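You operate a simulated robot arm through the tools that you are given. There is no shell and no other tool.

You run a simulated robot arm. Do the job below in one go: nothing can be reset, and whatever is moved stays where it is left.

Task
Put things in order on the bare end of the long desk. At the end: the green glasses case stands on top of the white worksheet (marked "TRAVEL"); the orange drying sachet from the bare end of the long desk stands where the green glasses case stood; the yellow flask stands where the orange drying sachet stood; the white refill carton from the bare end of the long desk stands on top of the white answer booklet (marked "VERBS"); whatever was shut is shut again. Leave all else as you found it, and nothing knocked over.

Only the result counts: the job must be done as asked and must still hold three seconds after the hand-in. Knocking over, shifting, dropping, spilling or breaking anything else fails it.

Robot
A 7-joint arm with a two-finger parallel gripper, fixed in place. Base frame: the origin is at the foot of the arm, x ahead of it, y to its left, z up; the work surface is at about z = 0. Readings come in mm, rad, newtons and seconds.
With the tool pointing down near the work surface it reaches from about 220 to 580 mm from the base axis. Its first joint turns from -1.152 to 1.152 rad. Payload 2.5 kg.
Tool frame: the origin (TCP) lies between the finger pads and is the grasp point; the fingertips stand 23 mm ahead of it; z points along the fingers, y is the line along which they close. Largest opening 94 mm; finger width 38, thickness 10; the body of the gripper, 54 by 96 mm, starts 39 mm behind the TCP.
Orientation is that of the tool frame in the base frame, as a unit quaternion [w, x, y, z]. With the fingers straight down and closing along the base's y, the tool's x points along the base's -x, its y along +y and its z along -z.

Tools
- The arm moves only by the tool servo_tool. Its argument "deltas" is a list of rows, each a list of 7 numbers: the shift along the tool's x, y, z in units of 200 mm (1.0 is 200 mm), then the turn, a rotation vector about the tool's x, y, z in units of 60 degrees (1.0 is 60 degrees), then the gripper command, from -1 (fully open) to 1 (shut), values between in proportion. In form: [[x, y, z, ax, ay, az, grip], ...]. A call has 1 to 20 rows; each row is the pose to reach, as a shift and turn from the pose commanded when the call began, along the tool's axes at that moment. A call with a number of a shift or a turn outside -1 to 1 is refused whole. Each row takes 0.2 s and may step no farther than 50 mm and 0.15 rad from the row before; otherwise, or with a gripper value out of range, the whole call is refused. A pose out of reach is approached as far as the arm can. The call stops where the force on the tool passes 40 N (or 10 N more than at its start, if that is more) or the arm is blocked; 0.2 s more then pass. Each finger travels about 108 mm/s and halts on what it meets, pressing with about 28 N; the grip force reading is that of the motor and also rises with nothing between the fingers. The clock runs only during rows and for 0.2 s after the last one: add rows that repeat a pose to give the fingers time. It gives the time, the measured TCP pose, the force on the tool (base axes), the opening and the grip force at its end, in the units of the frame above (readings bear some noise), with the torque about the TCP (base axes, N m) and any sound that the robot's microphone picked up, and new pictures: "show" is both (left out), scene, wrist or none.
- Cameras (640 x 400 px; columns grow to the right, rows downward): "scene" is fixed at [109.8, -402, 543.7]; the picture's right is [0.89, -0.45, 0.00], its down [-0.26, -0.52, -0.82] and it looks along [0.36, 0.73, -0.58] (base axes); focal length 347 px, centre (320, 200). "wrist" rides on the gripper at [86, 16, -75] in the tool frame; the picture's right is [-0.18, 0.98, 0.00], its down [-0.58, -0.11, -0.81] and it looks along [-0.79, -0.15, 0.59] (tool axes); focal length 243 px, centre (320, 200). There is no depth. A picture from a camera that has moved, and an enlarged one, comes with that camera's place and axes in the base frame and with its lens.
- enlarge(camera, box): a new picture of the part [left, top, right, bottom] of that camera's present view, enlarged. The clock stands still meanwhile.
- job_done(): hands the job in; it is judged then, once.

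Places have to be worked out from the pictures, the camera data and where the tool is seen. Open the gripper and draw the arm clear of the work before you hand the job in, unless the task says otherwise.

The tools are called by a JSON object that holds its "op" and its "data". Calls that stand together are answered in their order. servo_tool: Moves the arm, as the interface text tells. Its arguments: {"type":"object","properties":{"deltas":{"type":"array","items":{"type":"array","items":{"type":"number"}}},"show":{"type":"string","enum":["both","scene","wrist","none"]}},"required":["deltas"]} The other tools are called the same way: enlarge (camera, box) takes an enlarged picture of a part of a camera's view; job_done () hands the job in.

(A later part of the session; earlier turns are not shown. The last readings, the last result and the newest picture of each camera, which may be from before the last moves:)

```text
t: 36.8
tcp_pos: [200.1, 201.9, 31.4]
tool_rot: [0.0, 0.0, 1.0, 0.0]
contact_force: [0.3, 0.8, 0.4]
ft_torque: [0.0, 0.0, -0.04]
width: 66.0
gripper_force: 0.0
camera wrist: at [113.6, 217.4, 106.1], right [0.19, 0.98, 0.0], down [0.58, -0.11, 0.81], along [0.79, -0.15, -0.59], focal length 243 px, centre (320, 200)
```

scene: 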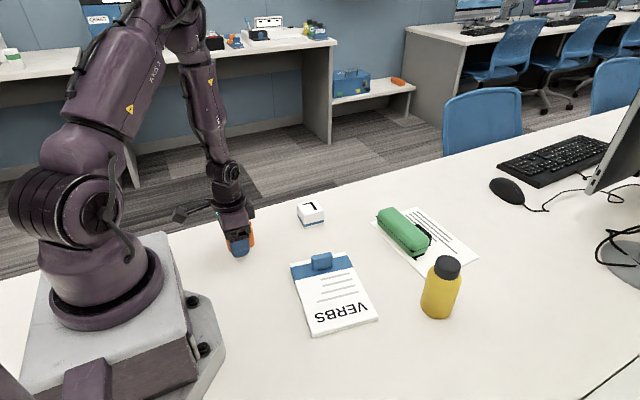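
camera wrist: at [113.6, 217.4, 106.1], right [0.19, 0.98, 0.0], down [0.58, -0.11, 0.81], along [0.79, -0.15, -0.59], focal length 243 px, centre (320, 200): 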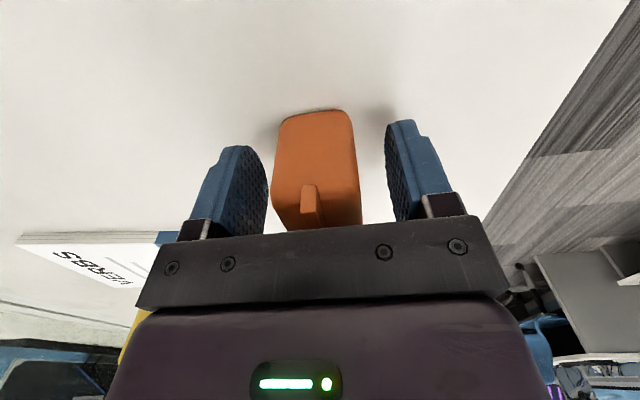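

The sachet stands free and upright where the case stood. I rise and move above the carton near (390, 214).

{"op": "servo_tool", "data": {"deltas": [[0, 0, -0.05, 0, 0, 0, -0.4], [0, 0, -0.15, 0, 0, 0, -0.5], [0, 0, -0.3, 0, 0, 0, -0.8], [0, 0, -0.45, 0, 0, 0, -1], [0, 0, -0.6, 0, 0, 0, -1], [-0.1, 0.01, -0.65, 0, 0, 0, -1], [-0.25, 0.02, -0.65, 0, 0, 0, -1], [-0.4, 0.03, -0.65, 0, 0, 0.02, -1], [-0.55, 0.04, -0.65, 0, 0, 0.058, -1], [-0.55, 0.04, -0.65, 0, 0, 0.058, -1]]}}

```text
t: 39.0
tcp_pos: [311.9, 210.1, 161.5]
tool_rot: [0.001, 0.031, 1.0, 0.0]
contact_force: [-0.4, -1.0, 0.2]
ft_torque: [0.0, 0.01, 0.02]
width: 94.2
gripper_force: 0.0
camera wrist: at [226.2, 230.8, 235.7], right [0.25, 0.97, 0.0], down [0.57, -0.15, 0.81], along [0.78, -0.2, -0.59], focal length 243 px, centre (320, 200)
```

scene: 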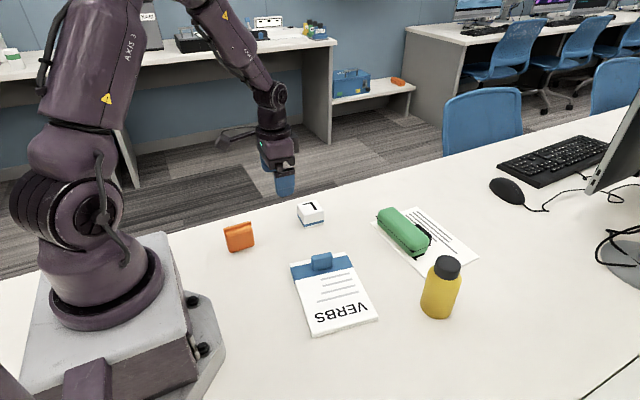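
wrist: 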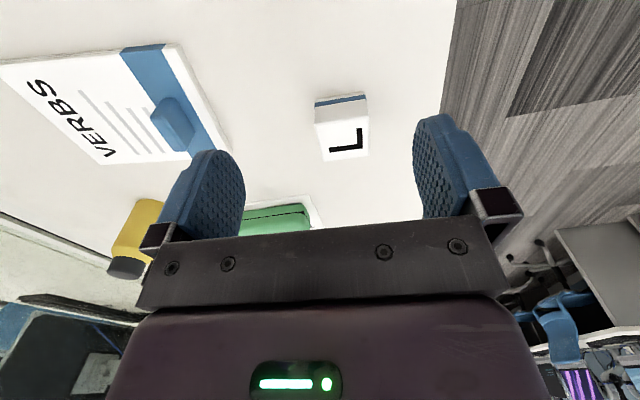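

I zoom in on the carton in the wrist view to get its place and yaw.

{"op": "enlarge", "data": {"camera": "wrist", "box": [280, 80, 408, 160]}}

{"op": "enlarge", "data": {"camera": "scene", "box": [206, 205, 286, 255]}}

```text
5.00 times, centred on (344, 120) of wrist
camera zoom: at [226.2, 230.8, 235.7], right [0.25, 0.97, 0.0], down [0.57, -0.15, 0.81], along [0.78, -0.2, -0.59], focal length 1213 px, centre (200, 600)
```

zoom: 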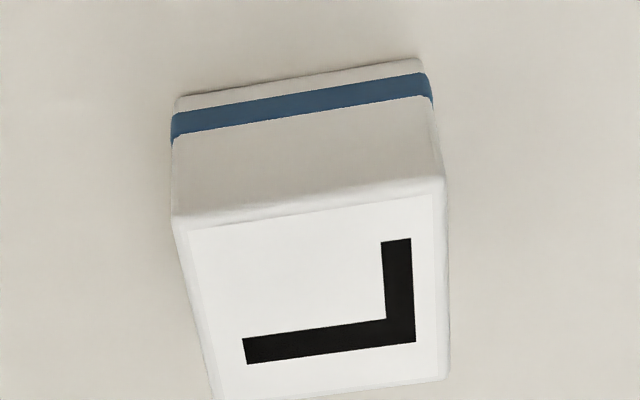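

```text
8.00 times, centred on (246, 230) of scene
camera zoom: at [109.8, -402.0, 543.7], right [0.89, -0.45, 0.0], down [-0.26, -0.52, -0.82], along [0.36, 0.73, -0.58], focal length 2780 px, centre (912, -40)
```

zoom: 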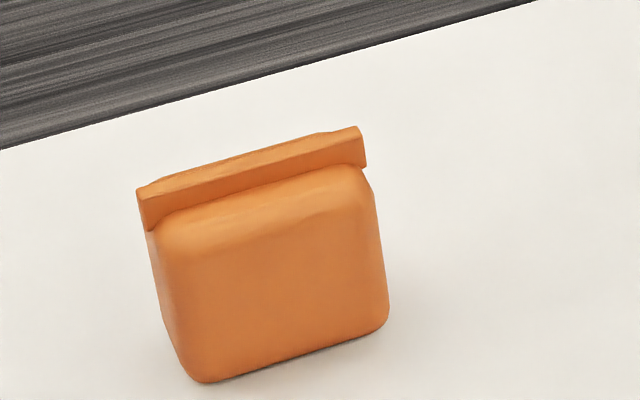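

Carton: centre (390.7, 214.2), yaw −4.2°, about 50 × 50 × 40 mm. I move over it and descend to z ≈ 75 for a check.

{"op": "servo_tool", "data": {"deltas": [[-0.13, 0.016, 0, 0, 0, 0.011, -1], [-0.27, 0.032, 0, 0, 0, 0.011, -1], [-0.396, 0.048, 0, 0, 0, 0.011, -1], [-0.396, 0.048, 0.15, 0, 0, 0.011, -1], [-0.396, 0.048, 0.3, 0, 0, 0.011, -1], [-0.396, 0.048, 0.42, 0, 0, 0.011, -1], [-0.396, 0.048, 0.42, 0, 0, 0.011, -1]]}}

```text
t: 40.6
tcp_pos: [389.1, 214.9, 79.1]
tool_rot: [0.0, 0.037, 0.999, -0.001]
contact_force: [-0.4, -0.4, -0.5]
ft_torque: [-0.03, 0.0, 0.01]
width: 94.0
gripper_force: 0.0
camera wrist: at [304.9, 236.1, 152.9], right [0.26, 0.97, 0.0], down [0.57, -0.15, 0.81], along [0.78, -0.21, -0.59], focal length 243 px, centre (320, 200)
```

scene: 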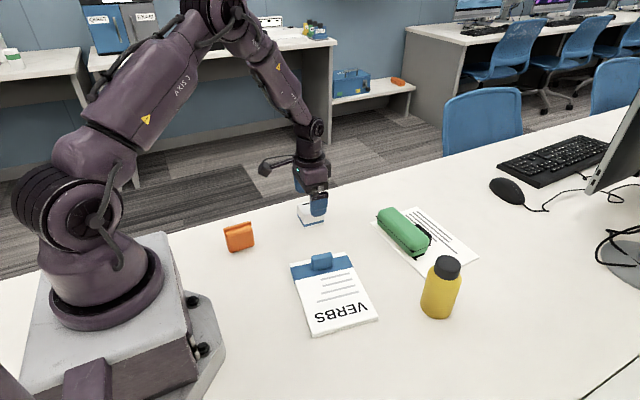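
wrist: 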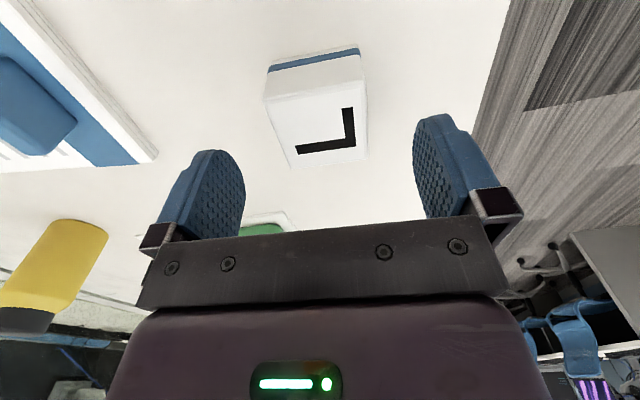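

TCP is at (389.5, 213.8), which straddles the carton evenly. I descend to z ≈ 31 and close.

{"op": "servo_tool", "data": {"deltas": [[-0.006, 0.002, 0.08, 0, 0, 0, -1], [-0.006, 0.002, 0.16, 0, 0, 0, -1], [-0.006, 0.002, 0.215, 0, 0, 0, -1], [-0.006, 0.002, 0.234, 0, 0, 0, -1], [-0.006, 0.002, 0.234, 0, 0, 0, -1], [-0.006, 0.002, 0.234, 0, 0, 0, 1], [-0.006, 0.002, 0.234, 0, 0, 0, 1], [-0.006, 0.002, 0.234, 0, 0, 0, 1], [-0.006, 0.002, 0.234, 0, 0, 0, 1]]}}

```text
t: 42.6
tcp_pos: [391.8, 213.8, 30.9]
tool_rot: [0.0, 0.036, 0.999, 0.0]
contact_force: [-0.3, -1.4, 0.3]
ft_torque: [0.0, 0.0, 0.01]
width: 51.3
gripper_force: 28.2
camera wrist: at [306.0, 236.3, 105.7], right [0.26, 0.97, 0.0], down [0.57, -0.15, 0.81], along [0.78, -0.21, -0.59], focal length 243 px, centre (320, 200)
```

scene: 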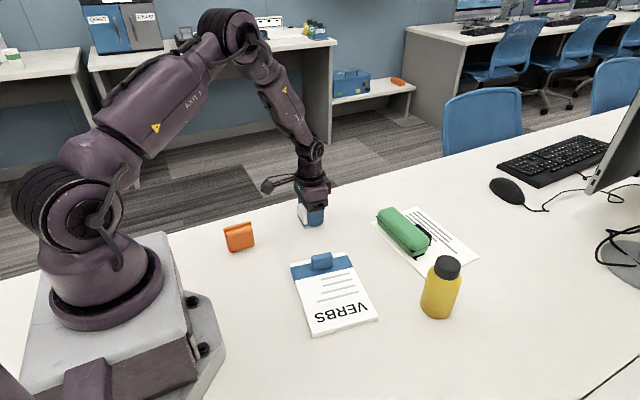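
wrist: 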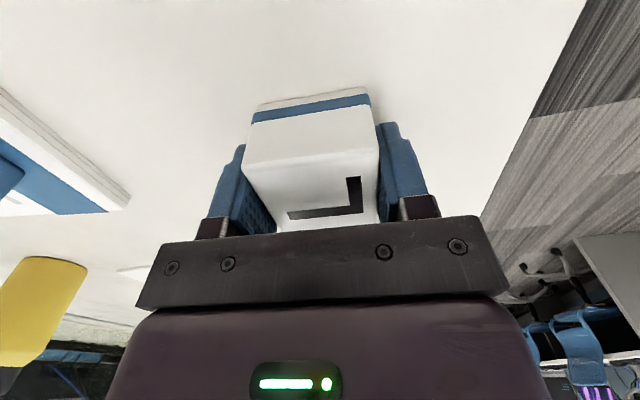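

The carton is gripped at 51 mm. I lift it 110 mm and start carrying toward the booklet's free lower part, with target centre near (326, −25).

{"op": "servo_tool", "data": {"deltas": [[0, 0, -0.05, 0, 0, 0, 1], [0, 0, -0.15, 0, 0, 0, 1], [0, 0, -0.3, 0, 0, 0, 1], [0, 0, -0.45, 0, 0, 0, 1], [0, 0, -0.55, 0, 0, 0, 1], [0.02, -0.1, -0.55, 0, 0, 0, 1], [0.05, -0.25, -0.55, 0, 0, 0, 1], [0.08, -0.4, -0.55, 0, 0, 0, 1], [0.1, -0.55, -0.55, 0, 0, 0, 1], [0.117, -0.608, -0.55, 0, 0, 0, 1], [0.117, -0.608, -0.55, 0, 0, 0, 1]]}}

```text
t: 45.0
tcp_pos: [358.8, 93.6, 139.9]
tool_rot: [0.0, 0.037, 0.999, 0.0]
contact_force: [-0.4, 0.1, -0.1]
ft_torque: [0.02, -0.02, -0.02]
width: 51.3
gripper_force: 27.9
camera wrist: at [273.6, 116.4, 215.6], right [0.26, 0.97, 0.0], down [0.57, -0.15, 0.81], along [0.78, -0.21, -0.59], focal length 243 px, centre (320, 200)
```

scene: 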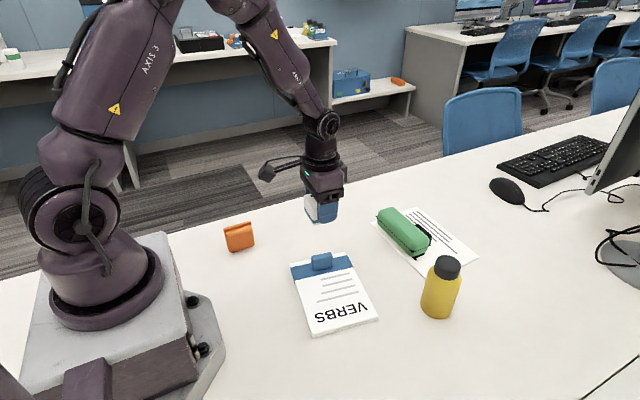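
wrist: 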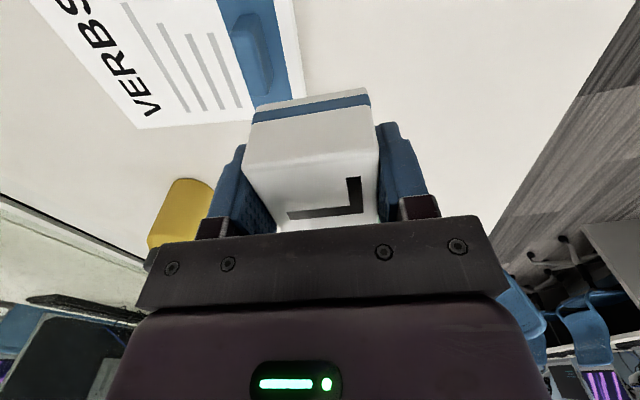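

The carton is steady and the booklet corner at (379, −106) matches my estimate. I carry on to (326, −25).

{"op": "servo_tool", "data": {"deltas": [[0.02, -0.1, 0, 0, 0, 0, 1], [0.05, -0.25, 0, 0, 0, 0, 1], [0.08, -0.4, 0, 0, 0, 0, 1], [0.105, -0.54, 0, 0, 0, 0, 1], [0.1166, -0.606, 0, 0, 0, 0, 1], [0.1166, -0.606, 0, 0, 0, 0, 1], [0.1166, -0.606, 0.15, 0, 0, 0, 1], [0.1166, -0.606, 0.3, 0, 0, 0, 1], [0.1166, -0.606, 0.38, 0, 0, 0, 1], [0.1166, -0.606, 0.38, 0, 0, 0, 1]]}}

{"op": "enlarge", "data": {"camera": "scene", "box": [280, 240, 392, 340]}}

```text
t: 47.2
tcp_pos: [326.4, -24.1, 63.0]
tool_rot: [0.0, 0.038, 0.999, -0.001]
contact_force: [-0.4, -0.3, -0.5]
ft_torque: [0.01, 0.01, 0.02]
width: 51.2
gripper_force: 27.6
camera wrist: at [241.5, -1.9, 138.8], right [0.26, 0.97, 0.0], down [0.57, -0.15, 0.81], along [0.78, -0.21, -0.59], focal length 243 px, centre (320, 200)
```

scene: 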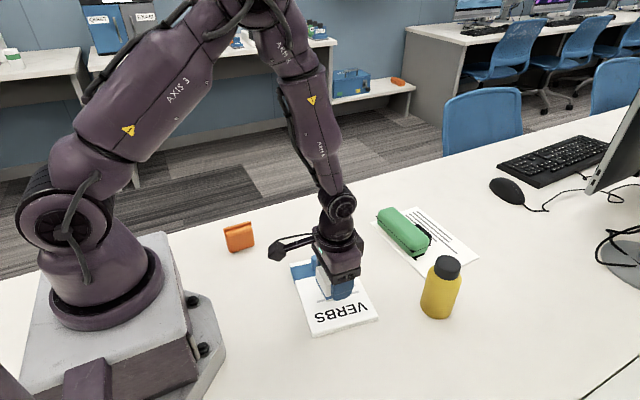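
wrist: 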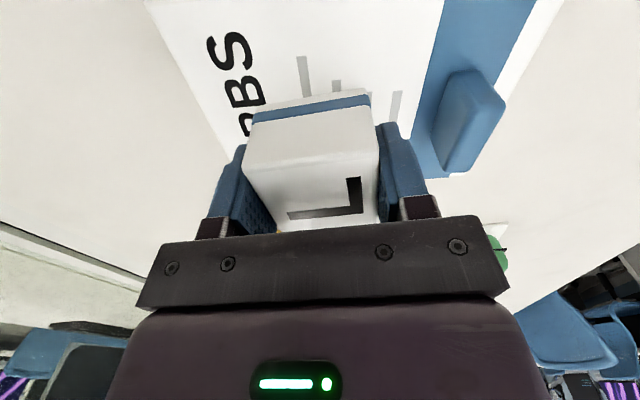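

```text
4.00 times, centred on (336, 290) of scene
camera zoom: at [109.8, -402.0, 543.7], right [0.89, -0.45, 0.0], down [-0.26, -0.52, -0.82], along [0.36, 0.73, -0.58], focal length 1390 px, centre (256, -160)
```

zoom: 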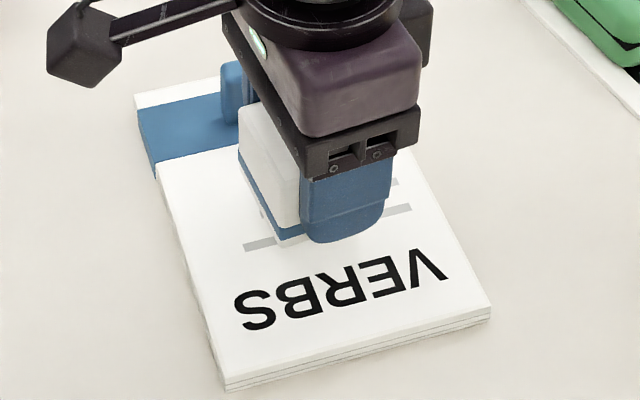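

The carton is 33 mm above the desk and over the booklet's middle, clear of the clip. I lower 21 mm, then continue in fine steps.

{"op": "servo_tool", "data": {"deltas": [[0, 0, 0.05, 0, 0, 0, 1], [0, 0, 0.09, 0, 0, 0, 1], [0, 0, 0.105, 0, 0, 0, 1], [0, 0, 0.105, 0, 0, 0, 1]], "show": "scene"}}

{"op": "enlarge", "data": {"camera": "scene", "box": [296, 250, 376, 310]}}

```text
t: 48.2
tcp_pos: [326.3, -24.0, 43.1]
tool_rot: [0.0, 0.038, 0.999, 0.0]
contact_force: [0.0, -0.2, -0.7]
ft_torque: [-0.01, 0.01, 0.02]
width: 51.3
gripper_force: 27.5
```

scene: 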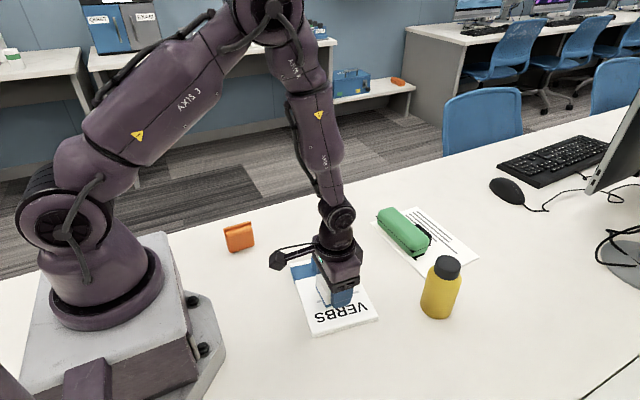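

```text
6.67 times, centred on (336, 280) of scene
camera zoom: at [109.8, -402.0, 543.7], right [0.89, -0.45, 0.0], down [-0.26, -0.52, -0.82], along [0.36, 0.73, -0.58], focal length 2316 px, centre (213, -333)
```

zoom: 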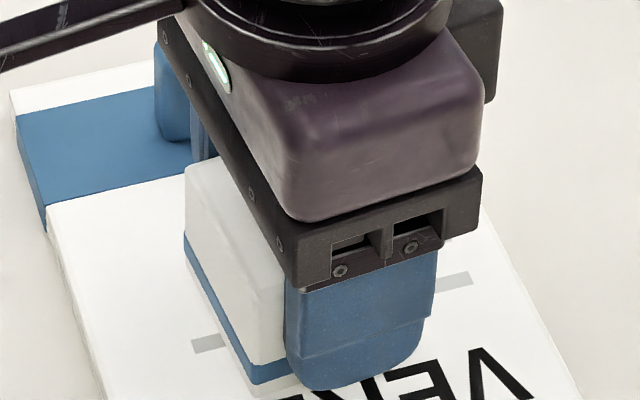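

The bottom is close to the booklet. I step down about 1 mm per row and watch the force.

{"op": "servo_tool", "data": {"deltas": [[0, 0, 0.005, 0, 0, 0, 1], [0, 0, 0.01, 0, 0, 0, 1], [0, 0, 0.01, 0, 0, 0, 1]], "show": "none"}}

```text
t: 49.0
tcp_pos: [326.2, -25.2, 42.4]
tool_rot: [0.002, 0.036, 0.999, 0.0]
contact_force: [-8.0, 1.9, 35.9]
ft_torque: [0.05, 0.34, 0.03]
width: 51.2
gripper_force: 28.2
```

Contact is firm at 36 N, so I back off 1.4 mm before releasing.

{"op": "servo_tool", "data": {"deltas": [[0, 0, -0.004, 0, 0, 0, 1], [0, 0, -0.007, 0, 0, 0, 1], [0, 0, -0.007, 0, 0, 0, 1]], "show": "none"}}

```text
t: 49.8
tcp_pos: [327.4, -23.8, 42.6]
tool_rot: [-0.001, 0.038, 0.999, 0.0]
contact_force: [-0.2, 0.3, -1.3]
ft_torque: [-0.03, 0.0, 0.0]
width: 51.4
gripper_force: 28.0
```

The force is near zero, so the carton is within half a millimetre of the surface. I lower 0.4 mm and open the fingers.

{"op": "servo_tool", "data": {"deltas": [[0, 0, 0.002, 0, 0, 0, 1], [0, 0, 0.002, 0, 0, 0, 0], [0, 0, 0.002, 0, 0, 0, -0.35], [0, 0, 0.002, 0, 0, 0, -0.6], [0, 0, 0.002, 0, 0, 0, -0.6]]}}

```text
t: 51.0
tcp_pos: [327.2, -24.2, 42.2]
tool_rot: [0.0, 0.037, 0.999, 0.0]
contact_force: [0.8, 0.4, -0.6]
ft_torque: [-0.03, -0.02, -0.01]
width: 75.0
gripper_force: 0.0
camera wrist: at [241.4, -2.4, 117.6], right [0.26, 0.97, 0.0], down [0.57, -0.15, 0.81], along [0.78, -0.21, -0.59], focal length 243 px, centre (320, 200)
```

scene: 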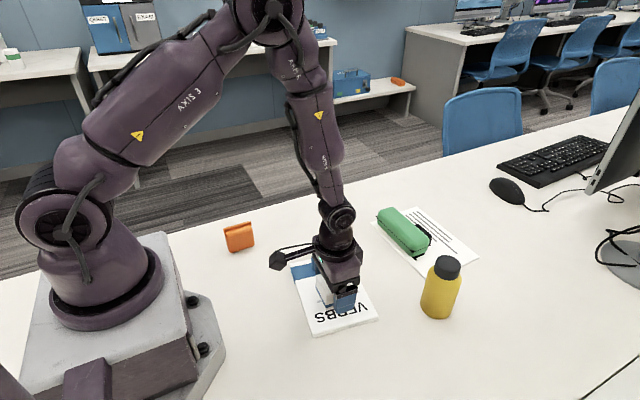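
wrist: 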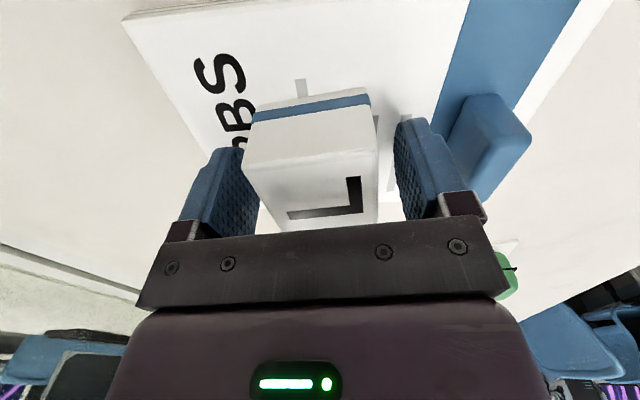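

The carton stands on the booklet. I rise straight up and move toward the flask to look at it.

{"op": "servo_tool", "data": {"deltas": [[0, 0, -0.05, 0, 0, 0, -0.6], [0, 0, -0.15, 0, 0, 0, -0.7], [0, 0, -0.3, 0, 0, 0, -0.8], [0, 0, -0.45, 0, 0, 0, -1], [0, 0, -0.6, 0, 0, 0, -1], [0, 0, -0.75, 0, 0, 0, -1], [-0.1, -0.1, -0.8, 0, 0, -0.03, -1], [-0.2, -0.2, -0.8, 0, 0, -0.06, -1], [-0.2, -0.2, -0.8, 0, 0, -0.07, -1], [-0.2, -0.2, -0.8, 0, 0, -0.07, -1]]}}

{"op": "enlarge", "data": {"camera": "scene", "box": [280, 240, 392, 340]}}

```text
t: 53.2
tcp_pos: [363.9, -66.5, 201.0]
tool_rot: [0.0, 0.001, 1.0, 0.0]
contact_force: [0.2, -0.1, 0.5]
ft_torque: [0.02, -0.02, 0.03]
width: 93.8
gripper_force: 0.0
camera wrist: at [276.9, -51.3, 277.2], right [0.18, 0.98, 0.0], down [0.58, -0.11, 0.81], along [0.79, -0.15, -0.59], focal length 243 px, centre (320, 200)
```

scene: 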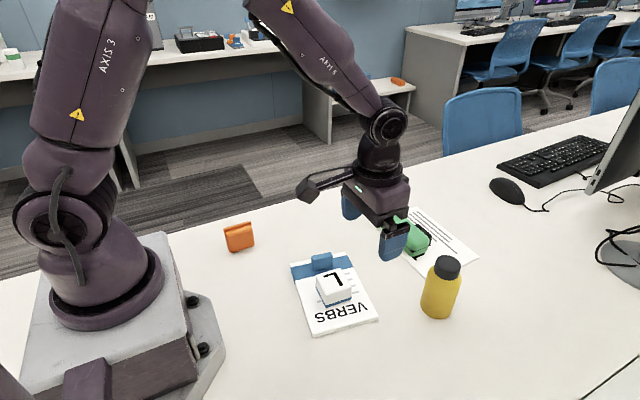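
wrist: 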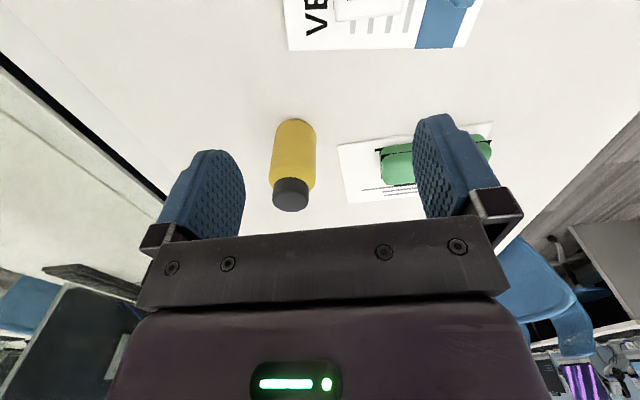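

```text
4.00 times, centred on (336, 290) of scene
camera zoom: at [109.8, -402.0, 543.7], right [0.89, -0.45, 0.0], down [-0.26, -0.52, -0.82], along [0.36, 0.73, -0.58], focal length 1390 px, centre (256, -160)
```

zoom: 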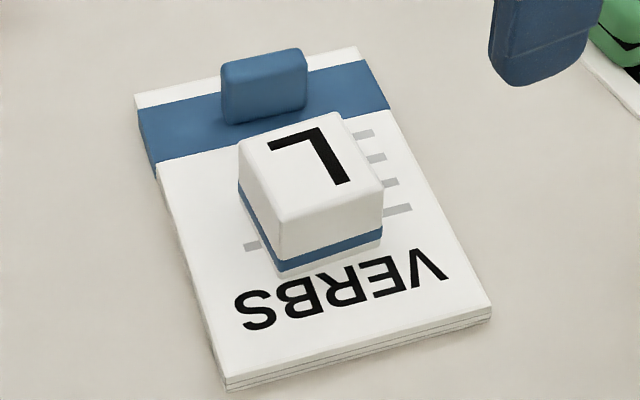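

The carton sits well on the booklet, and the booklet has not moved. Now I zoom in on the flask to measure its place and height.

{"op": "enlarge", "data": {"camera": "wrist", "box": [230, 110, 358, 220]}}

```text
3.64 times, centred on (294, 165) of wrist
camera zoom: at [276.9, -51.3, 277.2], right [0.18, 0.98, 0.0], down [0.58, -0.11, 0.81], along [0.79, -0.15, -0.59], focal length 882 px, centre (414, 327)
```

zoom: 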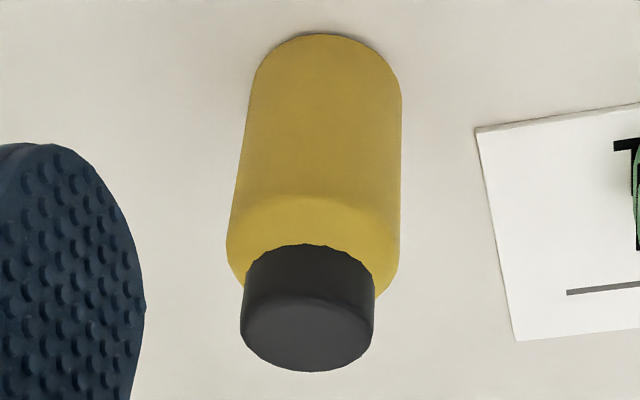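

Flask: centre about (493, −125.5), body diameter about 59 mm up to z ≈ 72, total height about 114 mm. It has to be gripped near z ≈ 80, and its goal (552, 214.5) lies 592 mm from the base axis, so I test with the empty gripper whether that pose can be reached straight down.

{"op": "servo_tool", "data": {"deltas": [[-0.08, 0.11, 0, 0, 0, 0, -1], [-0.16, 0.23, 0, 0, 0, 0, -1], [-0.24, 0.35, 0, 0, 0, 0, -1], [-0.32, 0.47, 0, 0, 0, 0, -1], [-0.4, 0.59, 0, 0, 0, 0, -1], [-0.475, 0.705, 0, 0, 0, 0, -1]], "show": "none"}}

{"op": "servo_tool", "data": {"deltas": [[-0.06, 0.12, 0, 0, 0, 0, -1], [-0.14, 0.26, 0, 0, 0, 0, -1], [-0.22, 0.4, 0, 0, 0, 0, -1], [-0.3, 0.54, 0.1, 0, 0, 0, -1], [-0.38, 0.66, 0.25, 0, 0, 0, -1], [-0.47, 0.705, 0.41, 0, 0, 0, -1], [-0.47, 0.705, 0.52, 0, 0, 0, -1], [-0.47, 0.705, 0.6, 0, 0, 0, -1], [-0.47, 0.705, 0.6, 0, 0, 0, -1]], "show": "both"}}

```text
t: 54.6
tcp_pos: [458.9, 73.8, 202.5]
tool_rot: [0.001, 0.001, 1.0, 0.0]
contact_force: [-0.5, 0.4, -0.3]
ft_torque: [0.03, 0.01, 0.0]
width: 94.3
gripper_force: 0.0
```

```text
t: 56.6
tcp_pos: [551.9, 215.8, 82.2]
tool_rot: [0.0, 0.001, 1.0, 0.0]
contact_force: [0.7, -0.4, -0.5]
ft_torque: [0.0, 0.02, 0.01]
width: 93.7
gripper_force: 0.0
camera wrist: at [465.6, 230.6, 157.0], right [0.18, 0.98, 0.0], down [0.58, -0.11, 0.81], along [0.79, -0.15, -0.59], focal length 243 px, centre (320, 200)
```

scene: 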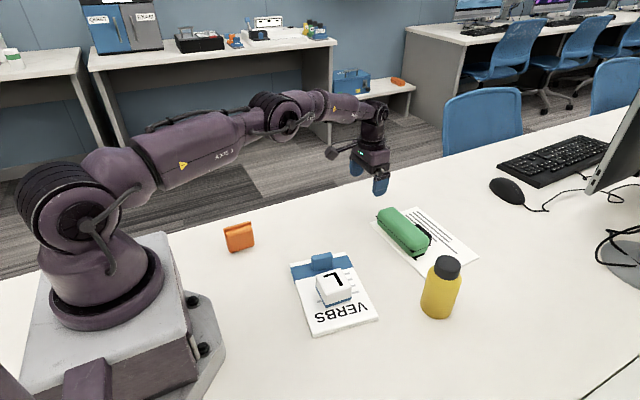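
wrist: 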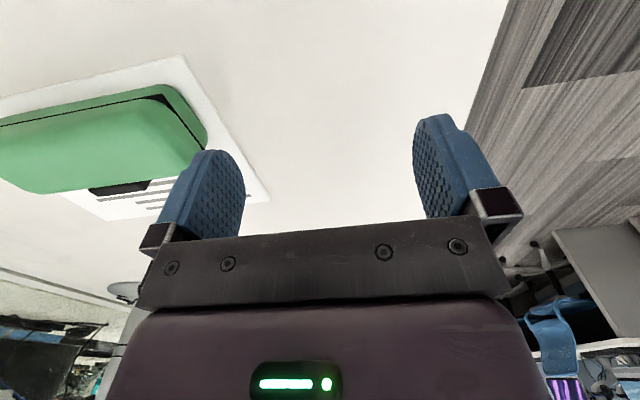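

The goal pose is reachable straight down, at TCP (551.6, 214.6, 82). I rise and go back over the flask at z ≈ 165.

{"op": "servo_tool", "data": {"deltas": [[0, 0, -0.15, 0, 0, 0, -1], [0, 0, -0.3, 0, 0, 0, -1], [0.02, -0.1, -0.415, 0, 0, 0, -1], [0.05, -0.24, -0.415, 0, 0, 0, -1], [0.08, -0.4, -0.415, 0, 0, 0, -1], [0.1, -0.56, -0.415, 0, 0, 0, -1], [0.12, -0.72, -0.415, 0, 0, 0, -1], [0.146, -0.85, -0.415, 0, 0, 0, -1]], "show": "none"}}

{"op": "servo_tool", "data": {"deltas": [[0.02, -0.14, 0, 0, 0, 0, -1], [0.05, -0.28, 0, 0, 0, 0, -1], [0.08, -0.42, 0, 0, 0, 0, -1], [0.1, -0.56, 0, 0, 0, 0, -1], [0.12, -0.7, 0, 0, 0, 0, -1], [0.146, -0.85, 0, 0, 0, 0, -1], [0.146, -0.85, 0, 0, 0, 0, -1]], "show": "both"}}

```text
t: 58.4
tcp_pos: [522.6, 44.5, 165.3]
tool_rot: [0.0, 0.001, 1.0, 0.0]
contact_force: [0.3, 0.5, 0.5]
ft_torque: [0.0, -0.01, 0.0]
width: 93.9
gripper_force: 0.1
```

```text
t: 60.0
tcp_pos: [494.5, -126.1, 166.6]
tool_rot: [0.0, 0.0, 1.0, 0.001]
contact_force: [0.2, 0.2, -0.3]
ft_torque: [0.0, 0.01, -0.02]
width: 93.8
gripper_force: 0.0
camera wrist: at [407.6, -110.4, 241.1], right [0.18, 0.98, 0.0], down [0.58, -0.11, 0.81], along [0.79, -0.15, -0.59], focal length 243 px, centre (320, 200)
```

scene: 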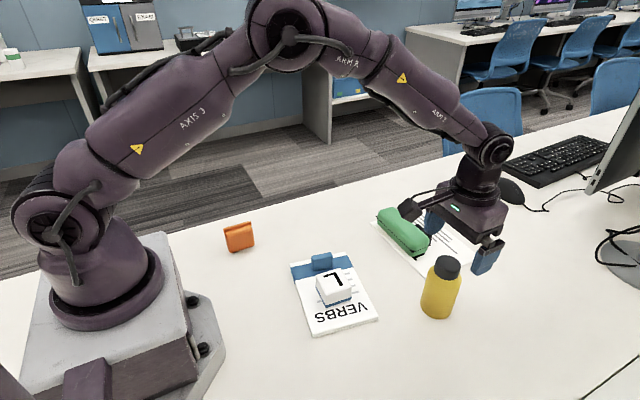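
wrist: 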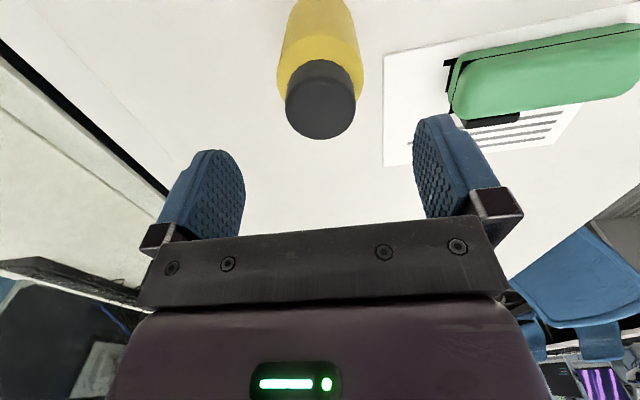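

The flask lies on the picture's middle column, so the y alignment looks right. I zoom to measure its axis.

{"op": "enlarge", "data": {"camera": "wrist", "box": [224, 0, 416, 150]}}

{"op": "enlarge", "data": {"camera": "scene", "box": [400, 230, 520, 330]}}

```text
2.67 times, centred on (320, 75) of wrist
camera zoom: at [407.6, -110.4, 241.1], right [0.18, 0.98, 0.0], down [0.58, -0.11, 0.81], along [0.79, -0.15, -0.59], focal length 647 px, centre (320, 533)
```

zoom: 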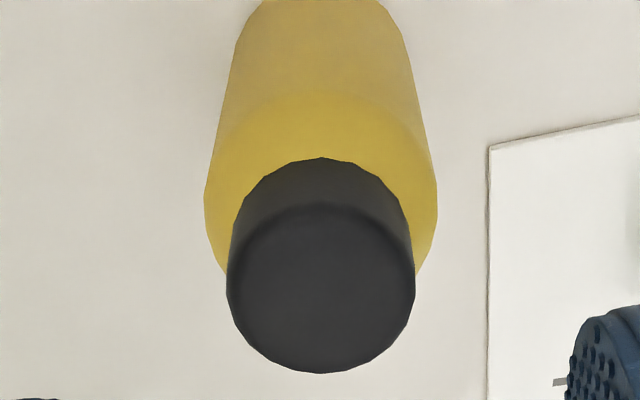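

```text
4.00 times, centred on (460, 280) of scene
camera zoom: at [109.8, -402.0, 543.7], right [0.89, -0.45, 0.0], down [-0.26, -0.52, -0.82], along [0.36, 0.73, -0.58], focal length 1390 px, centre (-240, -120)
```

zoom: 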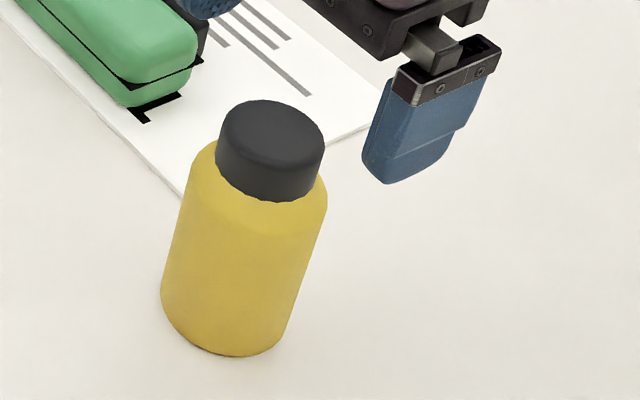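

The flask's axis matches TCP (493.6, −126.4) within about 1 mm in both directions, and its height is about 112–114 mm. I descend slowly to z ≈ 79, which keeps a few mm between cap and palm.

{"op": "servo_tool", "data": {"deltas": [[0, 0, 0.1, 0, 0, 0, -1], [0, 0, 0.2, 0, 0, 0, -1], [0, 0, 0.3, 0, 0, 0, -1], [0, 0, 0.36, 0, 0, 0, -1], [0, 0, 0.4, 0, 0, 0, -1], [0, 0, 0.42, 0, 0, 0, -1], [0, 0, 0.435, 0, 0, 0, -1], [0, 0, 0.435, 0, 0, 0, -1]]}}

{"op": "enlarge", "data": {"camera": "scene", "box": [392, 220, 512, 320]}}

```text
t: 61.8
tcp_pos: [494.5, -125.9, 78.9]
tool_rot: [0.001, 0.001, 1.0, 0.0]
contact_force: [-3.5, 0.9, 8.2]
ft_torque: [-0.01, -0.06, 0.02]
width: 93.9
gripper_force: 0.1
camera wrist: at [407.7, -109.7, 154.1], right [0.19, 0.98, 0.0], down [0.58, -0.11, 0.81], along [0.79, -0.15, -0.59], focal length 243 px, centre (320, 200)
```

scene: 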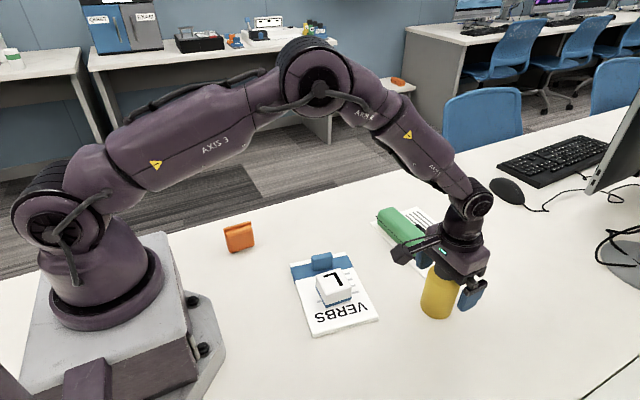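
wrist: 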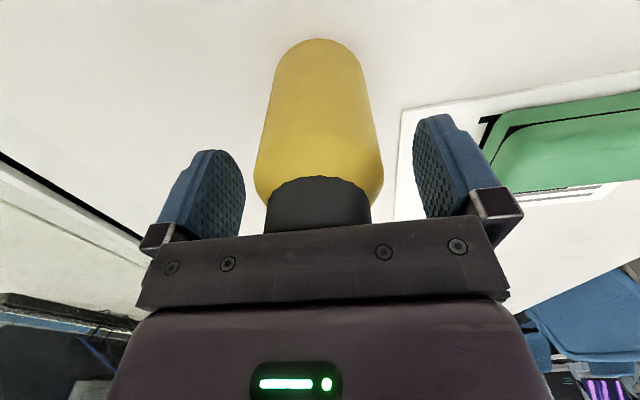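

```text
4.00 times, centred on (452, 270) of scene
camera zoom: at [109.8, -402.0, 543.7], right [0.89, -0.45, 0.0], down [-0.26, -0.52, -0.82], along [0.36, 0.73, -0.58], focal length 1390 px, centre (-208, -80)
```

zoom: 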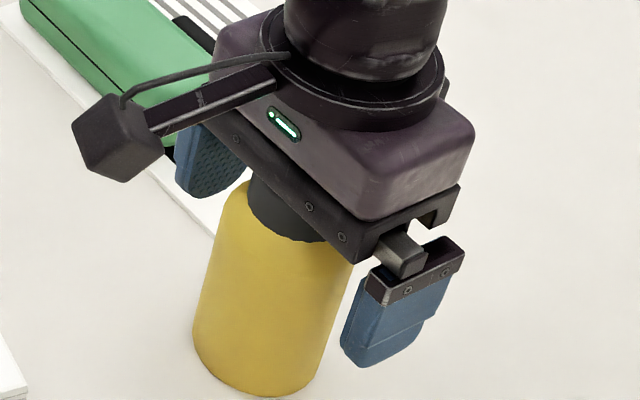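

A reading of 8 N upward shows the palm just touches the cap, so the flask is about 118 mm tall. I back up 2.5 mm straight away and check that the contact is gone.

{"op": "servo_tool", "data": {"deltas": [[0, 0, -0.0065, 0, 0, 0, -1], [0, 0, -0.0125, 0, 0, 0, -1], [0, 0, -0.0125, 0, 0, 0, -1]]}}

{"op": "enlarge", "data": {"camera": "wrist", "box": [160, 20, 480, 220]}}

```text
t: 62.6
tcp_pos: [493.7, -125.9, 81.0]
tool_rot: [0.0, 0.001, 1.0, 0.0]
contact_force: [-0.3, -0.9, 0.2]
ft_torque: [0.0, 0.0, -0.03]
width: 93.8
gripper_force: 0.1
camera wrist: at [407.4, -109.9, 155.9], right [0.19, 0.98, 0.0], down [0.58, -0.11, 0.81], along [0.79, -0.15, -0.59], focal length 243 px, centre (320, 200)
```

scene: 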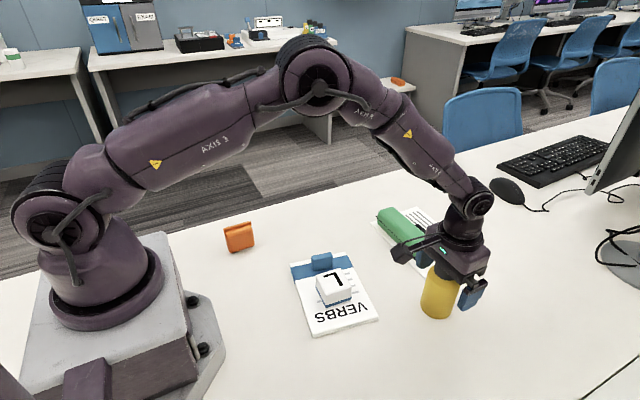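
wrist: 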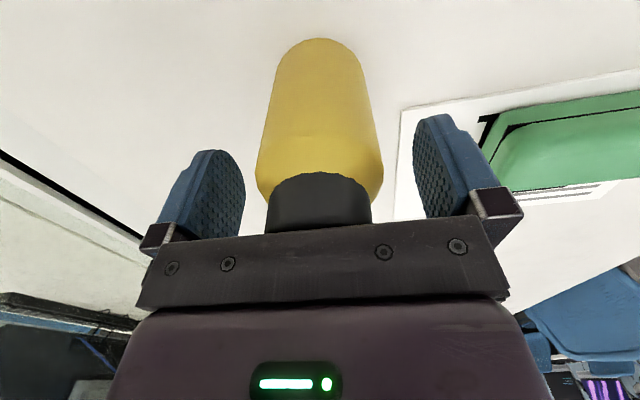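

```text
2.00 times, centred on (320, 120) of wrist
camera zoom: at [407.4, -109.9, 155.9], right [0.19, 0.98, 0.0], down [0.58, -0.11, 0.81], along [0.79, -0.15, -0.59], focal length 485 px, centre (320, 360)
```

zoom: 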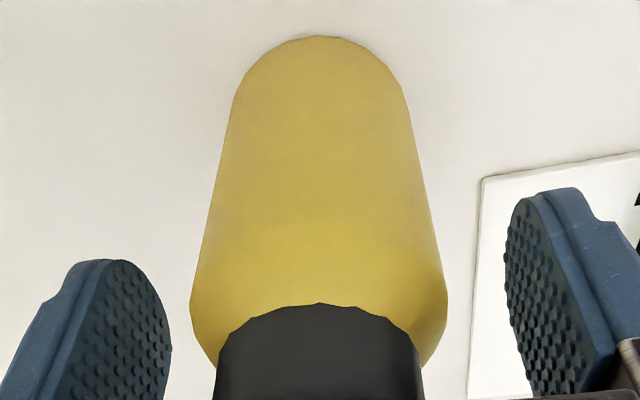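

The contact is cleared and TCP (493.4, −125.9, 80.9) is centred on the flask. The fingers overlap the straight body between about z 58 and 70. I close gradually, so that the touch is even, and then grip fully.

{"op": "servo_tool", "data": {"deltas": [[0, 0, 0, 0, 0, 0, -0.6], [0, 0, 0, 0, 0, 0, -0.4], [0, 0, 0, 0, 0, 0, -0.33], [0, 0, 0, 0, 0, 0, -0.28], [0, 0, 0, 0, 0, 0, -0.24], [0, 0, 0, 0, 0, 0, -0.1], [0, 0, 0, 0, 0, 0, 1], [0, 0, 0, 0, 0, 0, 1], [0, 0, 0, 0, 0, 0, 1]]}}

{"op": "enlarge", "data": {"camera": "scene", "box": [392, 220, 512, 330]}}

```text
t: 64.6
tcp_pos: [494.3, -124.7, 81.4]
tool_rot: [0.0, 0.002, 1.0, 0.001]
contact_force: [0.5, 1.5, -0.1]
ft_torque: [-0.03, 0.02, 0.05]
width: 56.5
gripper_force: 28.2
camera wrist: at [407.5, -109.8, 156.1], right [0.19, 0.98, 0.0], down [0.58, -0.11, 0.81], along [0.79, -0.15, -0.59], focal length 243 px, centre (320, 200)
```

scene: 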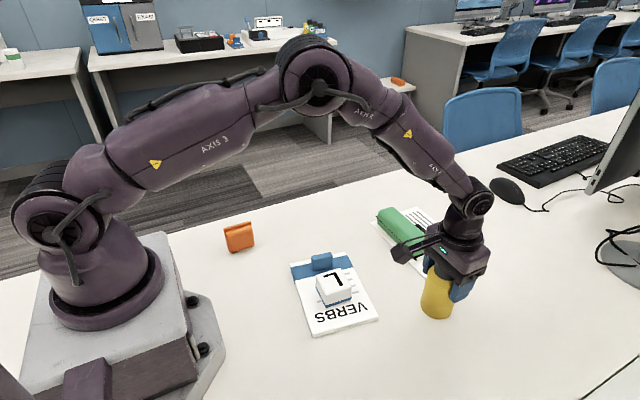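
wrist: 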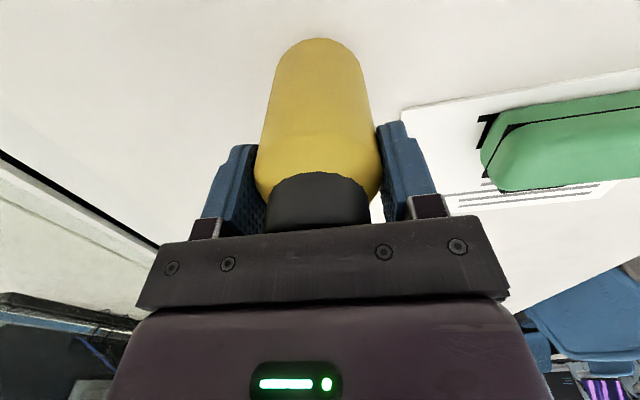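

```text
3.64 times, centred on (452, 275) of scene
camera zoom: at [109.8, -402.0, 543.7], right [0.89, -0.45, 0.0], down [-0.26, -0.52, -0.82], along [0.36, 0.73, -0.58], focal length 1263 px, centre (-160, -73)
```

zoom: 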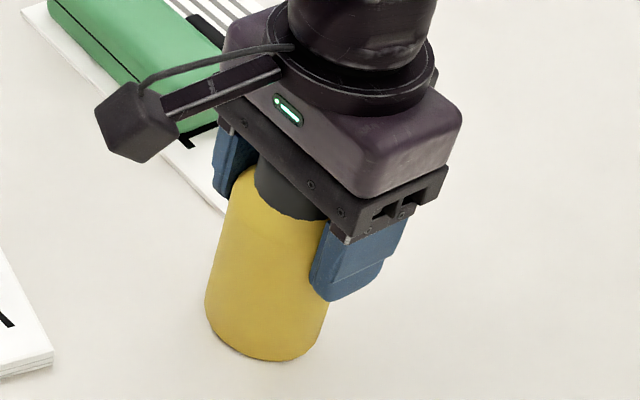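

The flask is gripped at 56.5 mm and still stands upright. I lift it a little first to check the hold.

{"op": "servo_tool", "data": {"deltas": [[0, 0, -0.02, 0, 0, 0, 1], [0, 0, -0.05, 0, 0, 0, 1], [0, 0, -0.1, 0, 0, 0, 1], [0, 0, -0.1, 0, 0, 0, 1]]}}

{"op": "enlarge", "data": {"camera": "scene", "box": [392, 210, 512, 320]}}

```text
t: 65.6
tcp_pos: [493.8, -125.9, 101.1]
tool_rot: [0.0, 0.001, 1.0, 0.0]
contact_force: [0.9, -0.3, -4.6]
ft_torque: [-0.03, -0.07, 0.01]
width: 56.4
gripper_force: 28.1
camera wrist: at [407.0, -109.7, 175.7], right [0.19, 0.98, 0.0], down [0.58, -0.11, 0.81], along [0.79, -0.15, -0.59], focal length 243 px, centre (320, 200)
```

scene: 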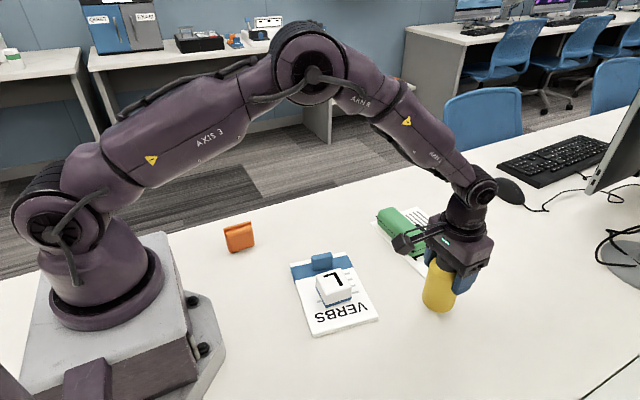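
wrist: 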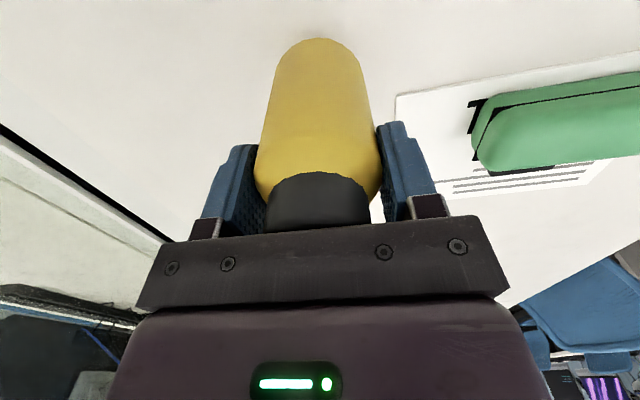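

```text
3.64 times, centred on (452, 265) of scene
camera zoom: at [109.8, -402.0, 543.7], right [0.89, -0.45, 0.0], down [-0.26, -0.52, -0.82], along [0.36, 0.73, -0.58], focal length 1263 px, centre (-160, -36)
```

zoom: 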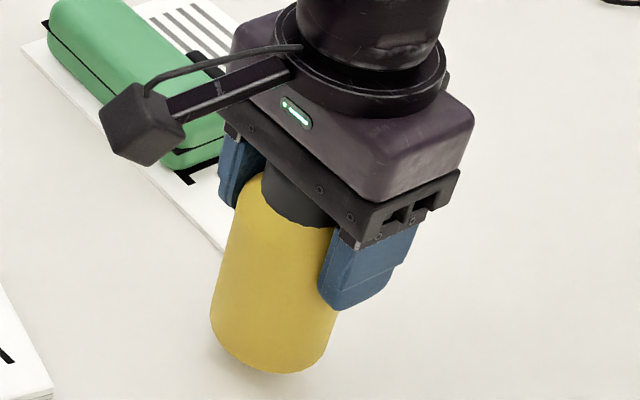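

The flask is held firmly (about 0.4 kg) and upright. I lift it to TCP z ≈ 166, so its bottom clears the case, and carry it steadily toward the sachet's old place.

{"op": "servo_tool", "data": {"deltas": [[0, 0, -0.1, 0, 0, 0, 1], [0, 0, -0.22, 0, 0, 0, 1], [0, 0, -0.33, 0, 0, 0, 1], [-0.012, 0.07, -0.33, 0, 0, 0, 1], [-0.034, 0.19, -0.33, 0, 0, 0, 1], [-0.056, 0.32, -0.33, 0, 0, 0, 1], [-0.078, 0.45, -0.33, 0, 0, 0, 1], [-0.1, 0.58, -0.33, 0, 0, 0, 1], [-0.12, 0.7, -0.33, 0, 0, 0, 1]], "show": "scene"}}

{"op": "servo_tool", "data": {"deltas": [[-0.02, 0.12, 0, 0, 0, 0, 1], [-0.043, 0.25, 0, 0, 0, 0, 1], [-0.065, 0.38, 0, 0, 0, 0, 1], [-0.088, 0.51, 0, 0, 0, 0, 1], [-0.11, 0.64, 0, 0, 0, 0, 1], [-0.133, 0.77, 0, 0, 0, 0, 1], [-0.155, 0.89, 0, 0, 0, 0, 1], [-0.17, 0.97, 0, 0, 0, 0, 1], [-0.175, 1.0, 0, 0, 0, 0, 1], [-0.175, 1.0, 0, 0, 0, 0, 1]], "show": "both"}}

```text
t: 67.6
tcp_pos: [517.1, 15.5, 165.9]
tool_rot: [0.001, 0.001, 1.0, 0.0]
contact_force: [0.2, 0.7, -4.7]
ft_torque: [-0.01, -0.03, -0.01]
width: 56.3
gripper_force: 28.3
```

scene: 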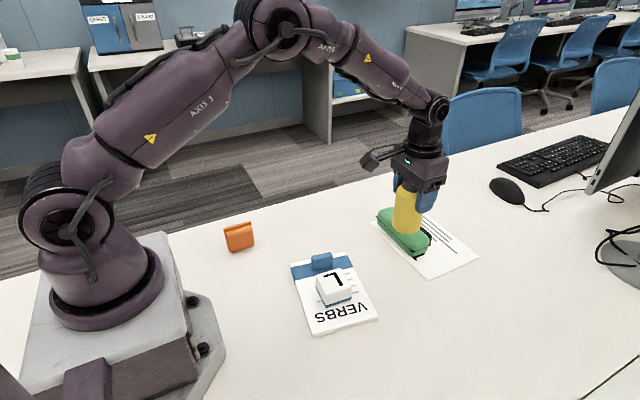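

```text
t: 69.8
tcp_pos: [552.6, 214.9, 166.8]
tool_rot: [-0.001, 0.001, 1.0, 0.0]
contact_force: [0.0, -0.4, -4.7]
ft_torque: [0.01, 0.0, 0.0]
width: 56.3
gripper_force: 28.3
camera wrist: at [466.6, 230.8, 241.3], right [0.19, 0.98, 0.0], down [0.58, -0.11, 0.81], along [0.79, -0.15, -0.59], focal length 243 px, centre (320, 200)
```

scene: 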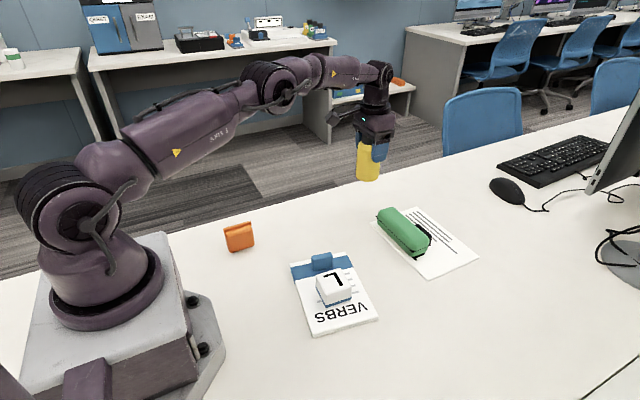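
wrist: 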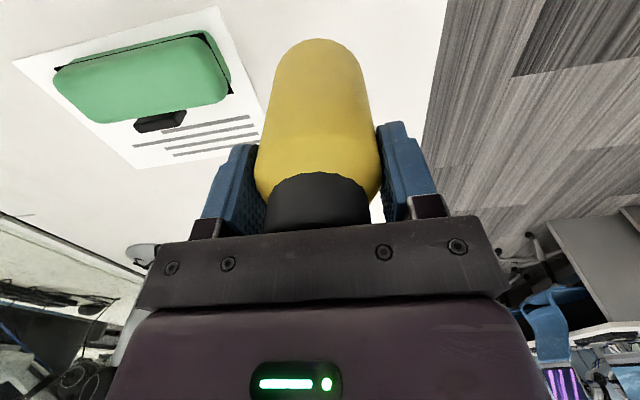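

TCP is at (552.6, 214.8), right over the sachet's old place. I lower to about 2 mm above the desk.

{"op": "servo_tool", "data": {"deltas": [[0, 0, 0.08, 0, 0, 0, 1], [0, 0, 0.18, 0, 0, 0, 1], [0, 0, 0.28, 0, 0, 0, 1], [0, 0, 0.35, 0, 0, 0, 1], [0, 0, 0.395, 0, 0, 0, 1], [0, 0, 0.415, 0, 0, 0, 1], [0, 0, 0.415, 0, 0, 0, 1]]}}

{"op": "enlarge", "data": {"camera": "scene", "box": [320, 140, 420, 220]}}

```text
t: 71.4
tcp_pos: [552.0, 214.2, 82.8]
tool_rot: [0.001, 0.001, 1.0, 0.0]
contact_force: [0.3, 0.6, -5.0]
ft_torque: [0.01, -0.01, -0.01]
width: 56.6
gripper_force: 28.2
camera wrist: at [466.4, 230.3, 158.9], right [0.19, 0.98, 0.0], down [0.58, -0.11, 0.81], along [0.79, -0.15, -0.59], focal length 243 px, centre (320, 200)
```

scene: 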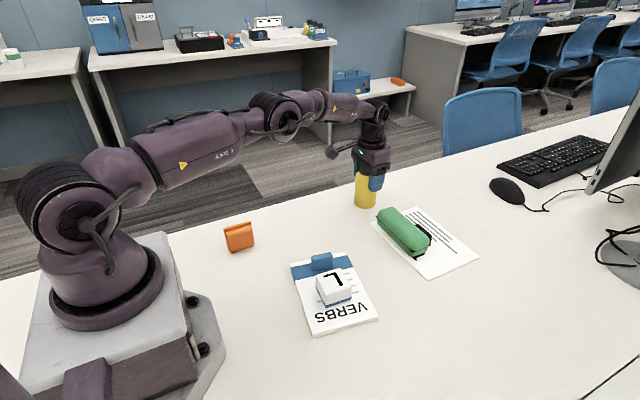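
wrist: 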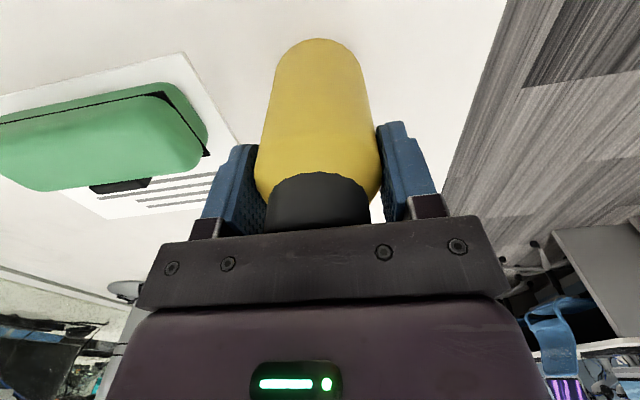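

```text
5.00 times, centred on (370, 180) of scene
camera zoom: at [109.8, -402.0, 543.7], right [0.89, -0.45, 0.0], down [-0.26, -0.52, -0.82], along [0.36, 0.73, -0.58], focal length 1737 px, centre (70, 300)
```

zoom: 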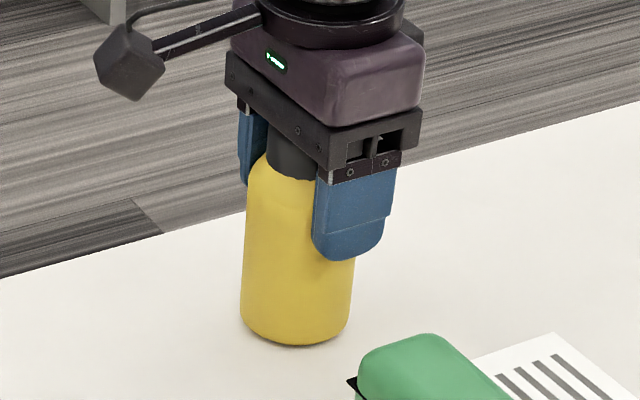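

About 2.8 mm remain. I step down 2 mm and read the force.

{"op": "servo_tool", "data": {"deltas": [[0, 0, 0.005, 0, 0, 0, 1], [0, 0, 0.01, 0, 0, 0, 1], [0, 0, 0.01, 0, 0, 0, 1]], "show": "none"}}

```text
t: 72.2
tcp_pos: [553.2, 214.3, 81.5]
tool_rot: [-0.001, 0.001, 1.0, 0.001]
contact_force: [0.1, 0.3, -5.2]
ft_torque: [0.01, 0.0, -0.03]
width: 56.4
gripper_force: 28.0
```

It still hangs free. I lower in 0.5 mm steps.

{"op": "servo_tool", "data": {"deltas": [[0, 0, 0.0025, 0, 0, 0, 1], [0, 0, 0.0025, 0, 0, 0, 1]], "show": "none"}}

{"op": "servo_tool", "data": {"deltas": [[0, 0, 0.0025, 0, 0, 0, 1], [0, 0, 0.0025, 0, 0, 0, 1]], "show": "none"}}

```text
t: 72.8
tcp_pos: [553.8, 214.8, 80.2]
tool_rot: [0.0, 0.001, 1.0, 0.001]
contact_force: [-0.5, -0.8, -3.9]
ft_torque: [0.01, 0.0, -0.03]
width: 56.6
gripper_force: 28.2
```

```text
t: 73.4
tcp_pos: [553.5, 214.5, 81.5]
tool_rot: [0.0, 0.001, 1.0, 0.0]
contact_force: [-0.8, 0.3, -0.4]
ft_torque: [-0.07, 0.05, 0.02]
width: 56.2
gripper_force: 27.9
```

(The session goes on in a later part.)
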